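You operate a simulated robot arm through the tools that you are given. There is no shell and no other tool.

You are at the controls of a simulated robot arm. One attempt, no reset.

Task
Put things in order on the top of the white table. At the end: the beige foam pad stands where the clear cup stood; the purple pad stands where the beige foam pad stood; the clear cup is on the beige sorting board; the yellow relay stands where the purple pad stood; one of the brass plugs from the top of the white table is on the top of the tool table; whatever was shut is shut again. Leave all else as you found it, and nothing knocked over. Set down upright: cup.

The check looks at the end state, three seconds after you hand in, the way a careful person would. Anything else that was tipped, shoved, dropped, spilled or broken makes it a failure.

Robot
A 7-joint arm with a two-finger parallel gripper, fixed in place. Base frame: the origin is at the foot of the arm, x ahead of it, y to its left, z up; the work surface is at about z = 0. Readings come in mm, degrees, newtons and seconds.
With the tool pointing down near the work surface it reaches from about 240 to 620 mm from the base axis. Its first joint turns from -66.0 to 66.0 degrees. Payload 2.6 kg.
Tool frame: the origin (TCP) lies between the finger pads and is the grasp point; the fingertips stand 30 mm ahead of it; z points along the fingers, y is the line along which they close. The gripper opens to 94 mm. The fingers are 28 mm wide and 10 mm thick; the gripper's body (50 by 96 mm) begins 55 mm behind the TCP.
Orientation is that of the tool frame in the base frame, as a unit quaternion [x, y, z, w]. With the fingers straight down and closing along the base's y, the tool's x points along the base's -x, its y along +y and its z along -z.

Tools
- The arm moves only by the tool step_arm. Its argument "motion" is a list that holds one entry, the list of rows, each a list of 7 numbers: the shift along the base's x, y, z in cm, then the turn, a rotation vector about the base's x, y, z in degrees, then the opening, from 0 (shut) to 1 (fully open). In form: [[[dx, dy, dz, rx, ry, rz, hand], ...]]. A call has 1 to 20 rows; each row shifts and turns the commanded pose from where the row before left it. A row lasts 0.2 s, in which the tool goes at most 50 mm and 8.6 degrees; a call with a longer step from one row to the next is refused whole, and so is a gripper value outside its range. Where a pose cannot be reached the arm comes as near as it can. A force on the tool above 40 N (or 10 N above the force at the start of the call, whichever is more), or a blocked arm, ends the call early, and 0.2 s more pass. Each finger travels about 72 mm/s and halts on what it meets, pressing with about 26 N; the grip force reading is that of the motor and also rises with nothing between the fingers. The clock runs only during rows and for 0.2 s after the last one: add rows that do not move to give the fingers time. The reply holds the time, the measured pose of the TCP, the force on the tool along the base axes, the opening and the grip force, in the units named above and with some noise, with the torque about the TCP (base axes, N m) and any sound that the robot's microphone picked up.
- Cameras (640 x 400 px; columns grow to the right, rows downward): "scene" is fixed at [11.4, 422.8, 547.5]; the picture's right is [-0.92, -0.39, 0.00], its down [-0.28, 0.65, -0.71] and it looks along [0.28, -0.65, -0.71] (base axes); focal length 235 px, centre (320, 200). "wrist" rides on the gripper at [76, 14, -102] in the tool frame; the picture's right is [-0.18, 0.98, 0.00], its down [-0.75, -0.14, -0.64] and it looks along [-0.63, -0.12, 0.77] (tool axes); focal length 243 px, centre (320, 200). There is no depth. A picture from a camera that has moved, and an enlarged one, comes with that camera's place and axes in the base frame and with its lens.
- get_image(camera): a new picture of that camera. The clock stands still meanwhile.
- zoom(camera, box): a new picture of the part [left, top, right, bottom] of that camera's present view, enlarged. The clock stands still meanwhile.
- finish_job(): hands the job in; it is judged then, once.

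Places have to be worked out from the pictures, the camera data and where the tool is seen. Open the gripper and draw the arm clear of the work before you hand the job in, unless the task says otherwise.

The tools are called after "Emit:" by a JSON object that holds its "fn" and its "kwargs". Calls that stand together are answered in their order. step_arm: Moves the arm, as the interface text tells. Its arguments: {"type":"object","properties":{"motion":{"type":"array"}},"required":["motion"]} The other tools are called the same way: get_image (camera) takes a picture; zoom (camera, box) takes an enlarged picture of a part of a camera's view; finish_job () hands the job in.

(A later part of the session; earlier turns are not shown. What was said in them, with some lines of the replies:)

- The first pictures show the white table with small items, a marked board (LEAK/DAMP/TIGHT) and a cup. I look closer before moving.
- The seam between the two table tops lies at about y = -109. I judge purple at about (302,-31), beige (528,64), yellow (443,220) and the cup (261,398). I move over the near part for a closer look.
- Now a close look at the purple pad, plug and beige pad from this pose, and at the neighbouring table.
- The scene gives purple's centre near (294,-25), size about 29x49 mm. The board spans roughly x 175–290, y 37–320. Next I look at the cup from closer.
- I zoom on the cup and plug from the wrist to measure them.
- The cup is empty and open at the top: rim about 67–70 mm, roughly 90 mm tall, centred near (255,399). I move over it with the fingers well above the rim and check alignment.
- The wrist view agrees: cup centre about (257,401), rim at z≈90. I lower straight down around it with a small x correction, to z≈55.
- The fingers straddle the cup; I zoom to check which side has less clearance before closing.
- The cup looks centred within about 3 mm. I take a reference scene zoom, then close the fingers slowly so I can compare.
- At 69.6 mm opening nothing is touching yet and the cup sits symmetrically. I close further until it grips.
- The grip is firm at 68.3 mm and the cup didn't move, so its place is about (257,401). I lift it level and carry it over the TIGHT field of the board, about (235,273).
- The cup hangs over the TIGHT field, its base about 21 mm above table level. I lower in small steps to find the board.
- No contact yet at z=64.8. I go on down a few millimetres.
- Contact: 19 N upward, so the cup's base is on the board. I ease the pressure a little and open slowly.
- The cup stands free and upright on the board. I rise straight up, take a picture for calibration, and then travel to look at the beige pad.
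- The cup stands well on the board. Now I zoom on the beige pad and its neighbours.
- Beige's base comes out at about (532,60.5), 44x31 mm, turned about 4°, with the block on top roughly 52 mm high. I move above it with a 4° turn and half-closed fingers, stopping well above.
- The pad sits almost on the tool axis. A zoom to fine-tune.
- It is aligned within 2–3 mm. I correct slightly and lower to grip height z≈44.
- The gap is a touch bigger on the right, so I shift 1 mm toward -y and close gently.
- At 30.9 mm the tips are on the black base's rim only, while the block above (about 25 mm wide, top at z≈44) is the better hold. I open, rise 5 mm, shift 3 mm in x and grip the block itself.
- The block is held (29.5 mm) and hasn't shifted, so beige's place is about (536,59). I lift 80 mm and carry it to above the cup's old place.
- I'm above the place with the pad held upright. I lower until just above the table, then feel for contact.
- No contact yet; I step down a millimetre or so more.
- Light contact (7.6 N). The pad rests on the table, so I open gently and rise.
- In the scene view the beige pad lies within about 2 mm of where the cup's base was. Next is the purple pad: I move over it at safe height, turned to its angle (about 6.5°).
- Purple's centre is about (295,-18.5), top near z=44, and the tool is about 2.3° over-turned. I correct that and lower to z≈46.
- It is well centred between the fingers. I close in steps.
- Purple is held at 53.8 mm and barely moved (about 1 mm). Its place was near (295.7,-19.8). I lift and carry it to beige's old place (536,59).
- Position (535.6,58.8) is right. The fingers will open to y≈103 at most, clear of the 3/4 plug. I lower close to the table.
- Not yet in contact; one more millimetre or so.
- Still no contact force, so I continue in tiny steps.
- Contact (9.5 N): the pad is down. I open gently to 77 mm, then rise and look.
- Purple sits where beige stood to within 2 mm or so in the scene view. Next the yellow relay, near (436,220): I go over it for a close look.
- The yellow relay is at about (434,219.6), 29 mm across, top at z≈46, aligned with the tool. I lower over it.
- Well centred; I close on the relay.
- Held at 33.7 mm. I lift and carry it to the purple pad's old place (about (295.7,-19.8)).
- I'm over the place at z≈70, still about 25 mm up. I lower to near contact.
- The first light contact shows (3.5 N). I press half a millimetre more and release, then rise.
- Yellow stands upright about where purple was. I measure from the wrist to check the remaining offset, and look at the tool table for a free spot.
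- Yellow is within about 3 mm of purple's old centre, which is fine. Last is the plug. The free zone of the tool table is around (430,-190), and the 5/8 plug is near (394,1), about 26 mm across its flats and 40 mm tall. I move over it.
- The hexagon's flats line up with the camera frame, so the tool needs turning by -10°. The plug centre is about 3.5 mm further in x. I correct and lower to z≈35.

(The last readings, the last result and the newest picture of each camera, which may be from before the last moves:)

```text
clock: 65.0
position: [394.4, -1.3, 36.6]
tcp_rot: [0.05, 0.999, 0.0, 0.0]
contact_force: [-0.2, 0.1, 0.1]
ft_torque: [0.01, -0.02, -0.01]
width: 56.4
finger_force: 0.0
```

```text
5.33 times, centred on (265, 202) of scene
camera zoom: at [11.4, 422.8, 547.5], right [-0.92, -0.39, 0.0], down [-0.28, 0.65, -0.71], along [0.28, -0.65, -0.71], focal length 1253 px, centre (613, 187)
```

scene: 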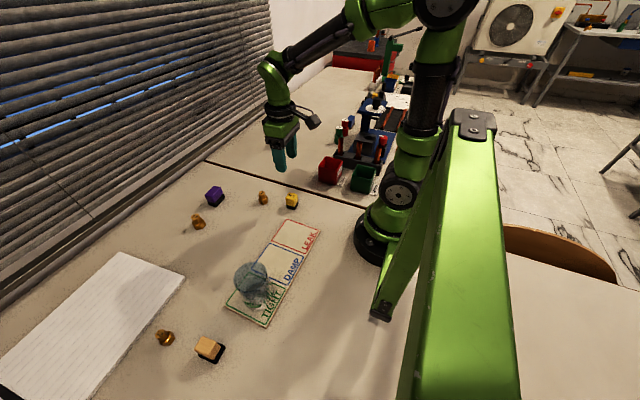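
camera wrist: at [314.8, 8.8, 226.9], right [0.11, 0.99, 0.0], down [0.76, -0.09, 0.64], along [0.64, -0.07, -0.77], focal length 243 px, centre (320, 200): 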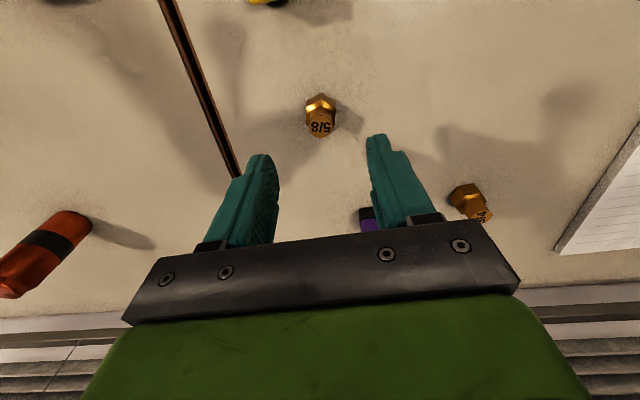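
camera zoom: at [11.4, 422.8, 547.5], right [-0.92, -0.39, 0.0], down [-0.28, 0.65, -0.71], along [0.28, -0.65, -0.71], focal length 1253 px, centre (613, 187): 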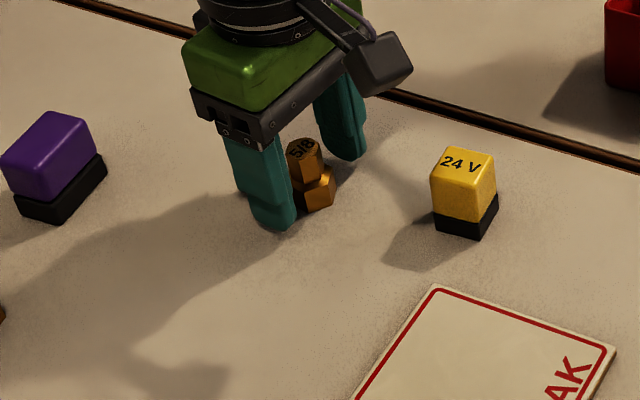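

The plug is centred between the fingers. I close on it.

Emit:
{"fn": "step_arm", "kwargs": {"motion": [[[0, 0, 0, 0, 0, 0, 0.48], [0, 0, 0, 0, 0, 0, 0.4], [0, 0, 0, 0, 0, 0, 0.33], [0, 0, 0, 0, 0, 0, 0.27], [0, 0, 0, 0, 0, 0, 0.2], [0, 0, 0, 0, 0, 0, 0.12], [0, 0, 0, 0, 0, 0, 0.12]]]}}

Emit:
{"fn": "zoom", "kwargs": {"camera": "wrist", "box": [220, 60, 420, 230]}}

Emit:
{"fn": "zoom", "kwargs": {"camera": "scene", "box": [215, 165, 315, 240]}}

```text
clock: 66.6
position: [394.4, -0.4, 35.7]
tcp_rot: [0.051, 0.999, 0.001, 0.0]
contact_force: [-1.0, -0.8, 1.1]
ft_torque: [-0.07, 0.01, -0.02]
width: 28.9
finger_force: 26.1
```

```text
2.35 times, centred on (320, 145) of wrist
camera zoom: at [320.1, 21.8, 138.2], right [0.28, 0.96, 0.0], down [0.74, -0.22, 0.64], along [0.62, -0.18, -0.77], focal length 571 px, centre (320, 329)
```

zoom: 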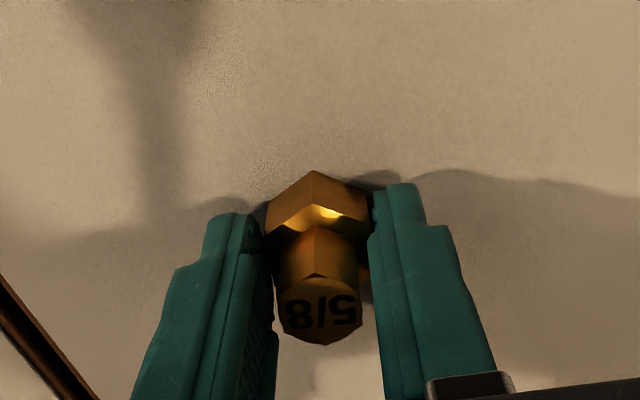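

```text
5.33 times, centred on (265, 202) of scene
camera zoom: at [11.4, 422.8, 547.5], right [-0.92, -0.39, 0.0], down [-0.28, 0.65, -0.71], along [0.28, -0.65, -0.71], focal length 1253 px, centre (613, 187)
```

zoom: 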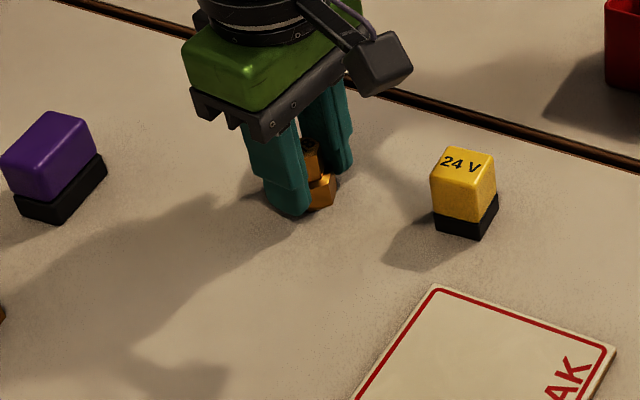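

Gripped at 28.9 mm. I lift 100 mm and carry it across the seam to above (430,-190), then look before lowering.

Emit:
{"fn": "step_arm", "kwargs": {"motion": [[[0, 0, 0.5, 0, 0, 0, 0.12], [0, 0, 2, 0, 0, 0, 0.12], [0, 0, 4, 0, 0, 0, 0.12], [0, 0, 3.5, 0, 0, 0, 0.12], [0.7, -3.8, 0, 0, 0, 0, 0.12], [0.7, -3.8, 0, 0, 0, 0, 0.12], [0.7, -3.8, 0, 0, 0, 0, 0.12], [0.7, -3.8, 0, 0, 0, 0, 0.12], [0.7, -3.8, 0, 0, 0, 0, 0.12], [0, 0, 0, 0, 0, 0, 0.12], [0, 0, 0, 0, 0, 0, 0.12]]]}}

Emit:
{"fn": "get_image", "kwargs": {"camera": "wrist"}}

Emit:
{"fn": "get_image", "kwargs": {"camera": "scene"}}

Emit:
{"fn": "zoom", "kwargs": {"camera": "scene", "box": [200, 80, 400, 215]}}

```text
clock: 69.0
position: [430.1, -187.1, 136.2]
tcp_rot: [0.05, 0.999, 0.001, 0.0]
contact_force: [-0.3, 0.2, -0.9]
ft_torque: [-0.01, -0.02, -0.02]
width: 28.8
finger_force: 26.3
```

```text
taken
camera wrist: at [356.3, -166.3, 236.6], right [0.28, 0.96, 0.0], down [0.74, -0.22, 0.64], along [0.62, -0.18, -0.77], focal length 243 px, centre (320, 200)
```

wrist: 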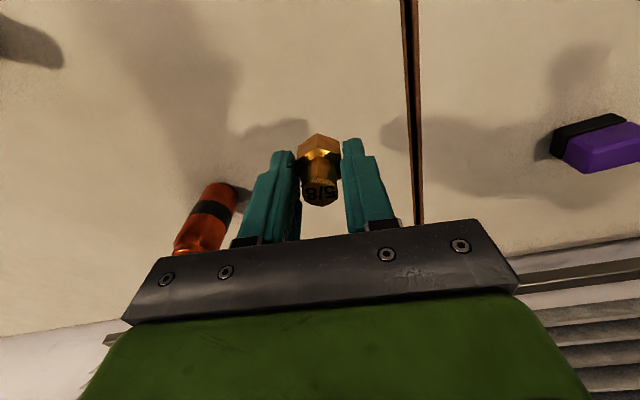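

```text
taken
```

scene: 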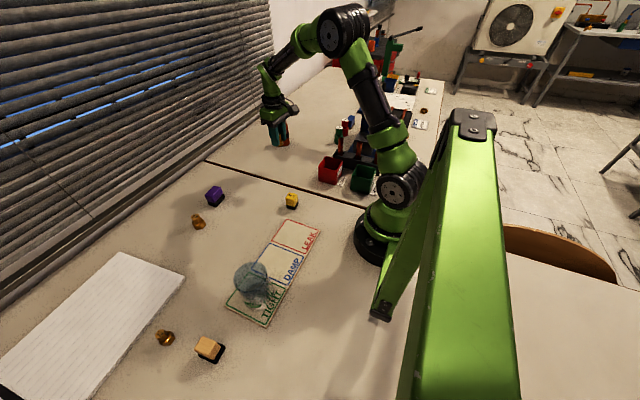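

```text
2.96 times, centred on (300, 148) of scene
camera zoom: at [11.5, 422.8, 547.5], right [-0.92, -0.39, 0.0], down [-0.28, 0.65, -0.71], along [0.28, -0.65, -0.71], focal length 696 px, centre (379, 356)
```

zoom: 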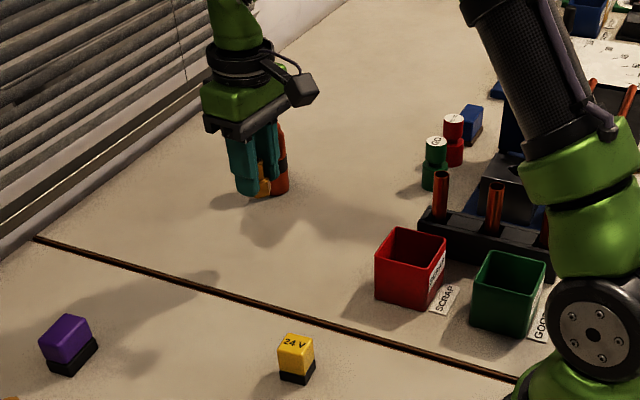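

The spot is clear; the orange bottle is over 150 mm away. I lower to just above the surface.

Emit:
{"fn": "step_arm", "kwargs": {"motion": [[[0, 0, -2.5, 0, 0, 0, 0.12], [0, 0, -2.5, 0, 0, 0, 0.12], [0, 0, -2, 0, 0, 0, 0.12], [0, 0, -1.5, 0, 0, 0, 0.12], [0, 0, -0.7, 0, 0, 0, 0.12], [0, 0, -0.3, 0, 0, 0, 0.12], [0, 0, -0.2, 0, 0, 0, 0.12], [0, 0, 0, 0, 0, 0, 0.12]]]}}

Emit:
{"fn": "zoom", "kwargs": {"camera": "scene", "box": [230, 100, 350, 190]}}

Emit:
{"fn": "zoom", "kwargs": {"camera": "wrist", "box": [220, 60, 420, 230]}}

```text
clock: 70.8
position: [429.2, -189.4, 39.6]
tcp_rot: [0.051, 0.999, 0.0, 0.0]
contact_force: [-0.1, -0.4, -2.0]
ft_torque: [-0.01, -0.01, 0.01]
width: 28.7
finger_force: 26.0
```

```text
4.44 times, centred on (290, 145) of scene
camera zoom: at [11.4, 422.8, 547.5], right [-0.92, -0.39, 0.0], down [-0.28, 0.65, -0.71], along [0.28, -0.65, -0.71], focal length 1044 px, centre (453, 444)
```

zoom: 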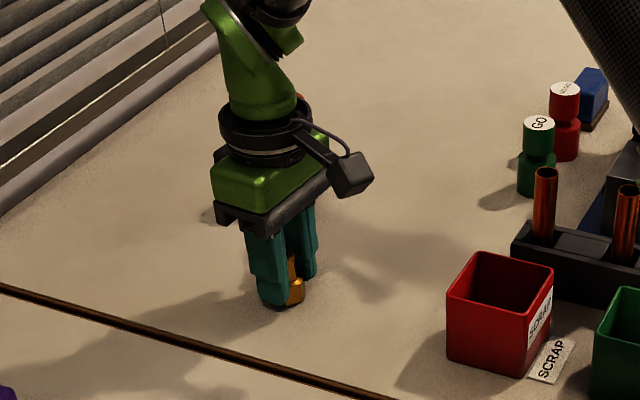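

```text
2.35 times, centred on (320, 145) of wrist
camera zoom: at [354.6, -167.1, 140.9], right [0.28, 0.96, 0.0], down [0.74, -0.22, 0.64], along [0.62, -0.18, -0.77], focal length 571 px, centre (320, 329)
```

zoom: 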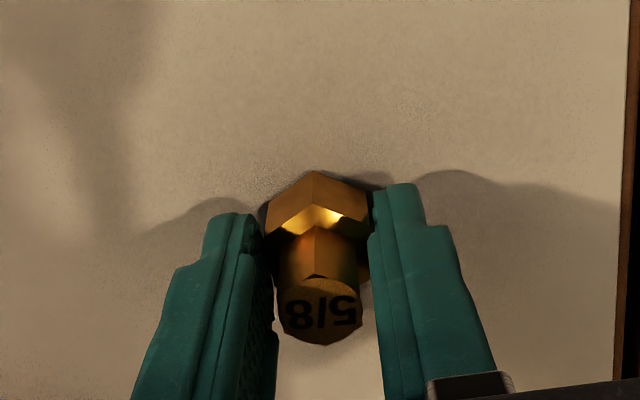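

No contact yet; I step down gently.

Emit:
{"fn": "step_arm", "kwargs": {"motion": [[[0, 0, -0.15, 0, 0, 0, 0.12], [0, 0, -0.1, 0, 0, 0, 0.12], [0, 0, 0, 0, 0, 0, 0.12]]]}}

```text
clock: 71.6
position: [431.0, -190.1, 37.1]
tcp_rot: [0.05, 0.999, 0.0, 0.0]
contact_force: [-0.7, -0.2, -2.1]
ft_torque: [-0.01, 0.0, 0.01]
width: 28.9
finger_force: 25.5
```

Still free; a little further.

Emit:
{"fn": "step_arm", "kwargs": {"motion": [[[0, 0, -0.1, 0, 0, 0, 0.12], [0, 0, -0.05, 0, 0, 0, 0.12], [0, 0, 0, 0, 0, 0, 0.12]]]}}

```text
clock: 72.4
position: [430.0, -189.6, 37.3]
tcp_rot: [0.05, 0.999, -0.001, 0.002]
contact_force: [-2.2, -1.1, 17.5]
ft_torque: [0.02, 0.15, 0.03]
width: 28.7
finger_force: 26.1
```

Firm contact at 17.5 N: the plug stands on the tool table. I ease off slightly, open slowly and rise.

Emit:
{"fn": "step_arm", "kwargs": {"motion": [[[0, 0, 0.08, 0, 0, 0, 0.12], [0, 0, 0, 0, 0, 0, 0.31], [0, 0, 0, 0, 0, 0, 0.36], [0, 0, 0, 0, 0, 0, 0.45], [0, 0, 0, 0, 0, 0, 0.6], [0, 0, 0, 0, 0, 0, 0.6], [0, 0, 1.5, 0, 0, 0, 0.6], [0, 0, 2.5, 0, 0, 0, 0.6], [0, 0, 3.5, 0, 0, 0, 0.6], [0, 0, 4, 0, 0, 0, 0.6], [0, 0, 4, 0, 0, 0, 0.6], [0, 0, 0, 0, 0, 0, 0.6]]]}}

Emit:
{"fn": "get_image", "kwargs": {"camera": "wrist"}}

Emit:
{"fn": "zoom", "kwargs": {"camera": "scene", "box": [230, 100, 350, 190]}}

Emit:
{"fn": "get_image", "kwargs": {"camera": "scene"}}

```text
clock: 75.0
position: [430.0, -189.9, 192.4]
tcp_rot: [0.051, 0.999, 0.0, 0.0]
contact_force: [-0.2, 1.1, -0.7]
ft_torque: [-0.01, 0.0, 0.0]
width: 56.2
finger_force: 0.1
```

```text
taken
camera wrist: at [355.0, -167.3, 293.9], right [0.28, 0.96, 0.0], down [0.74, -0.22, 0.64], along [0.62, -0.18, -0.77], focal length 243 px, centre (320, 200)
```

wrist: 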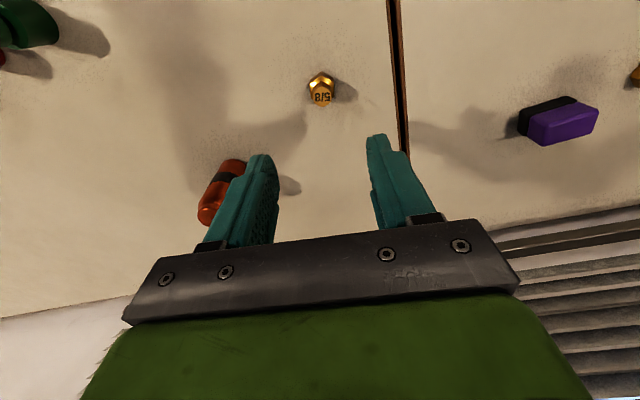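

```text
4.44 times, centred on (290, 145) of scene
camera zoom: at [11.4, 422.8, 547.5], right [-0.92, -0.39, 0.0], down [-0.28, 0.65, -0.71], along [0.28, -0.65, -0.71], focal length 1044 px, centre (453, 444)
```

zoom: 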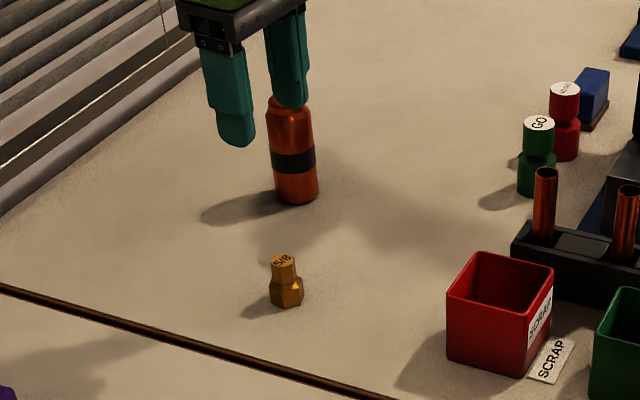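

```text
taken
```

scene: 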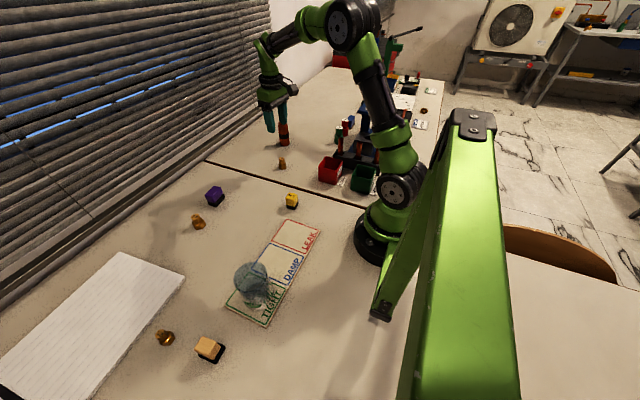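

The plug stands upright on the tool table. I raise the arm, open the gripper and draw it clear, then check everything once more.

Emit:
{"fn": "step_arm", "kwargs": {"motion": [[[0, 0, 4, 0, 0, 0, 0.6], [0, 0, 4.5, 0, 0, 0, 0.8], [0, 0, 4.5, 0, 0, 0, 1], [0, 0, 4, 0, 0, 0, 1], [-2.2, 4, 0, 0, 0, 1, 1], [-2.2, 4, 0, 0, 0, 1, 1], [-2.2, 4, 0, 0, 0, 1, 1], [-2.2, 4, 0, 0, 0, 1, 1], [-2.2, 4, 0, 0, 0, 1, 1], [-2.2, 4, 0, 0, 0, 0.7, 1], [-1.5, 4, 0, 0, 0, 0, 1], [-1, 4, 0, 0, 0, 0, 1], [0, 0, 0, 0, 0, 0, 1], [0, 0, 0, 0, 0, 0, 1]]]}}

Emit:
{"fn": "get_image", "kwargs": {"camera": "wrist"}}

Emit:
{"fn": "get_image", "kwargs": {"camera": "scene"}}

Emit:
{"fn": "zoom", "kwargs": {"camera": "scene", "box": [130, 170, 340, 375]}}

```text
clock: 78.0
position: [272.9, 130.4, 361.4]
tcp_rot: [0.0, 1.0, 0.0, 0.0]
contact_force: [0.0, 0.3, -0.8]
ft_torque: [-0.02, 0.0, 0.03]
width: 94.3
finger_force: 0.0
```

```text
taken
camera wrist: at [196.8, 145.3, 462.8], right [0.19, 0.98, 0.0], down [0.75, -0.14, 0.64], along [0.63, -0.12, -0.77], focal length 243 px, centre (320, 200)
```

wrist: 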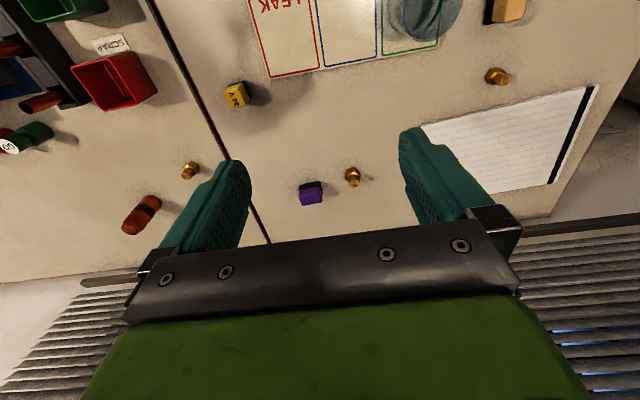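

```text
taken
```

scene: 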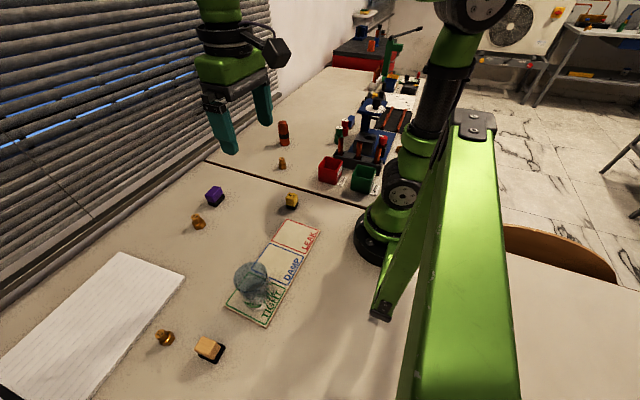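

```text
1.95 times, centred on (235, 272) of scene
camera zoom: at [11.4, 422.8, 547.5], right [-0.92, -0.39, 0.0], down [-0.28, 0.65, -0.71], along [0.28, -0.65, -0.71], focal length 458 px, centre (486, 58)
```

zoom: 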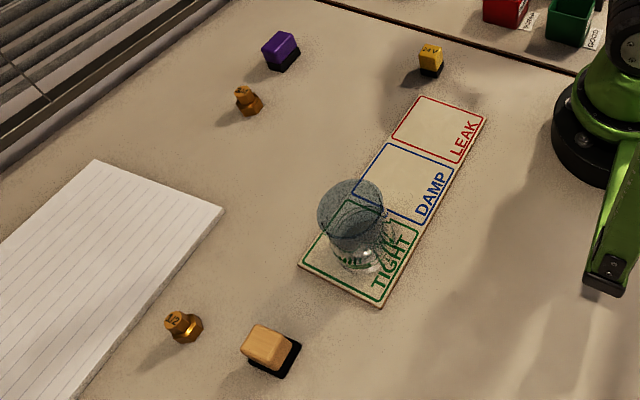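

Everything is in place and upright: the cup on the board, beige where the cup stood, purple where beige stood, yellow where purple stood, and one plug on the tool table. The arm is clear and the gripper is open, and I opened nothing that would need shutting, so I hand in.

Emit:
{"fn": "finish_job", "kwargs": {}}

```text
The job is handed in.
```

The job is handed in. I never saw its result, so what follows is what the last pictures showed.

- **Clear cup:** it stands upright on the TIGHT field of the beige sorting board.
- **Beige foam pad:** it stands where the cup stood, within about 3 mm.
- **Purple pad:** it stands where the beige pad stood, within about 2 mm.
- **Yellow relay:** it stands where the purple pad stood, about 3 mm off in x. I left it there rather than risk gripping it again.
- **Brass plug:** I put the 5/8 plug upright on the neighbouring table at about (430, -190). I took that to be the tool table because it holds the jigs and tools, and it is the only other table top I saw within reach.

I saw nothing knocked over, and the objects I was not asked to move still look in place. I found nothing that had been shut and opened nothing, so there was nothing to close. The gripper is open and the arm is clear of the work.
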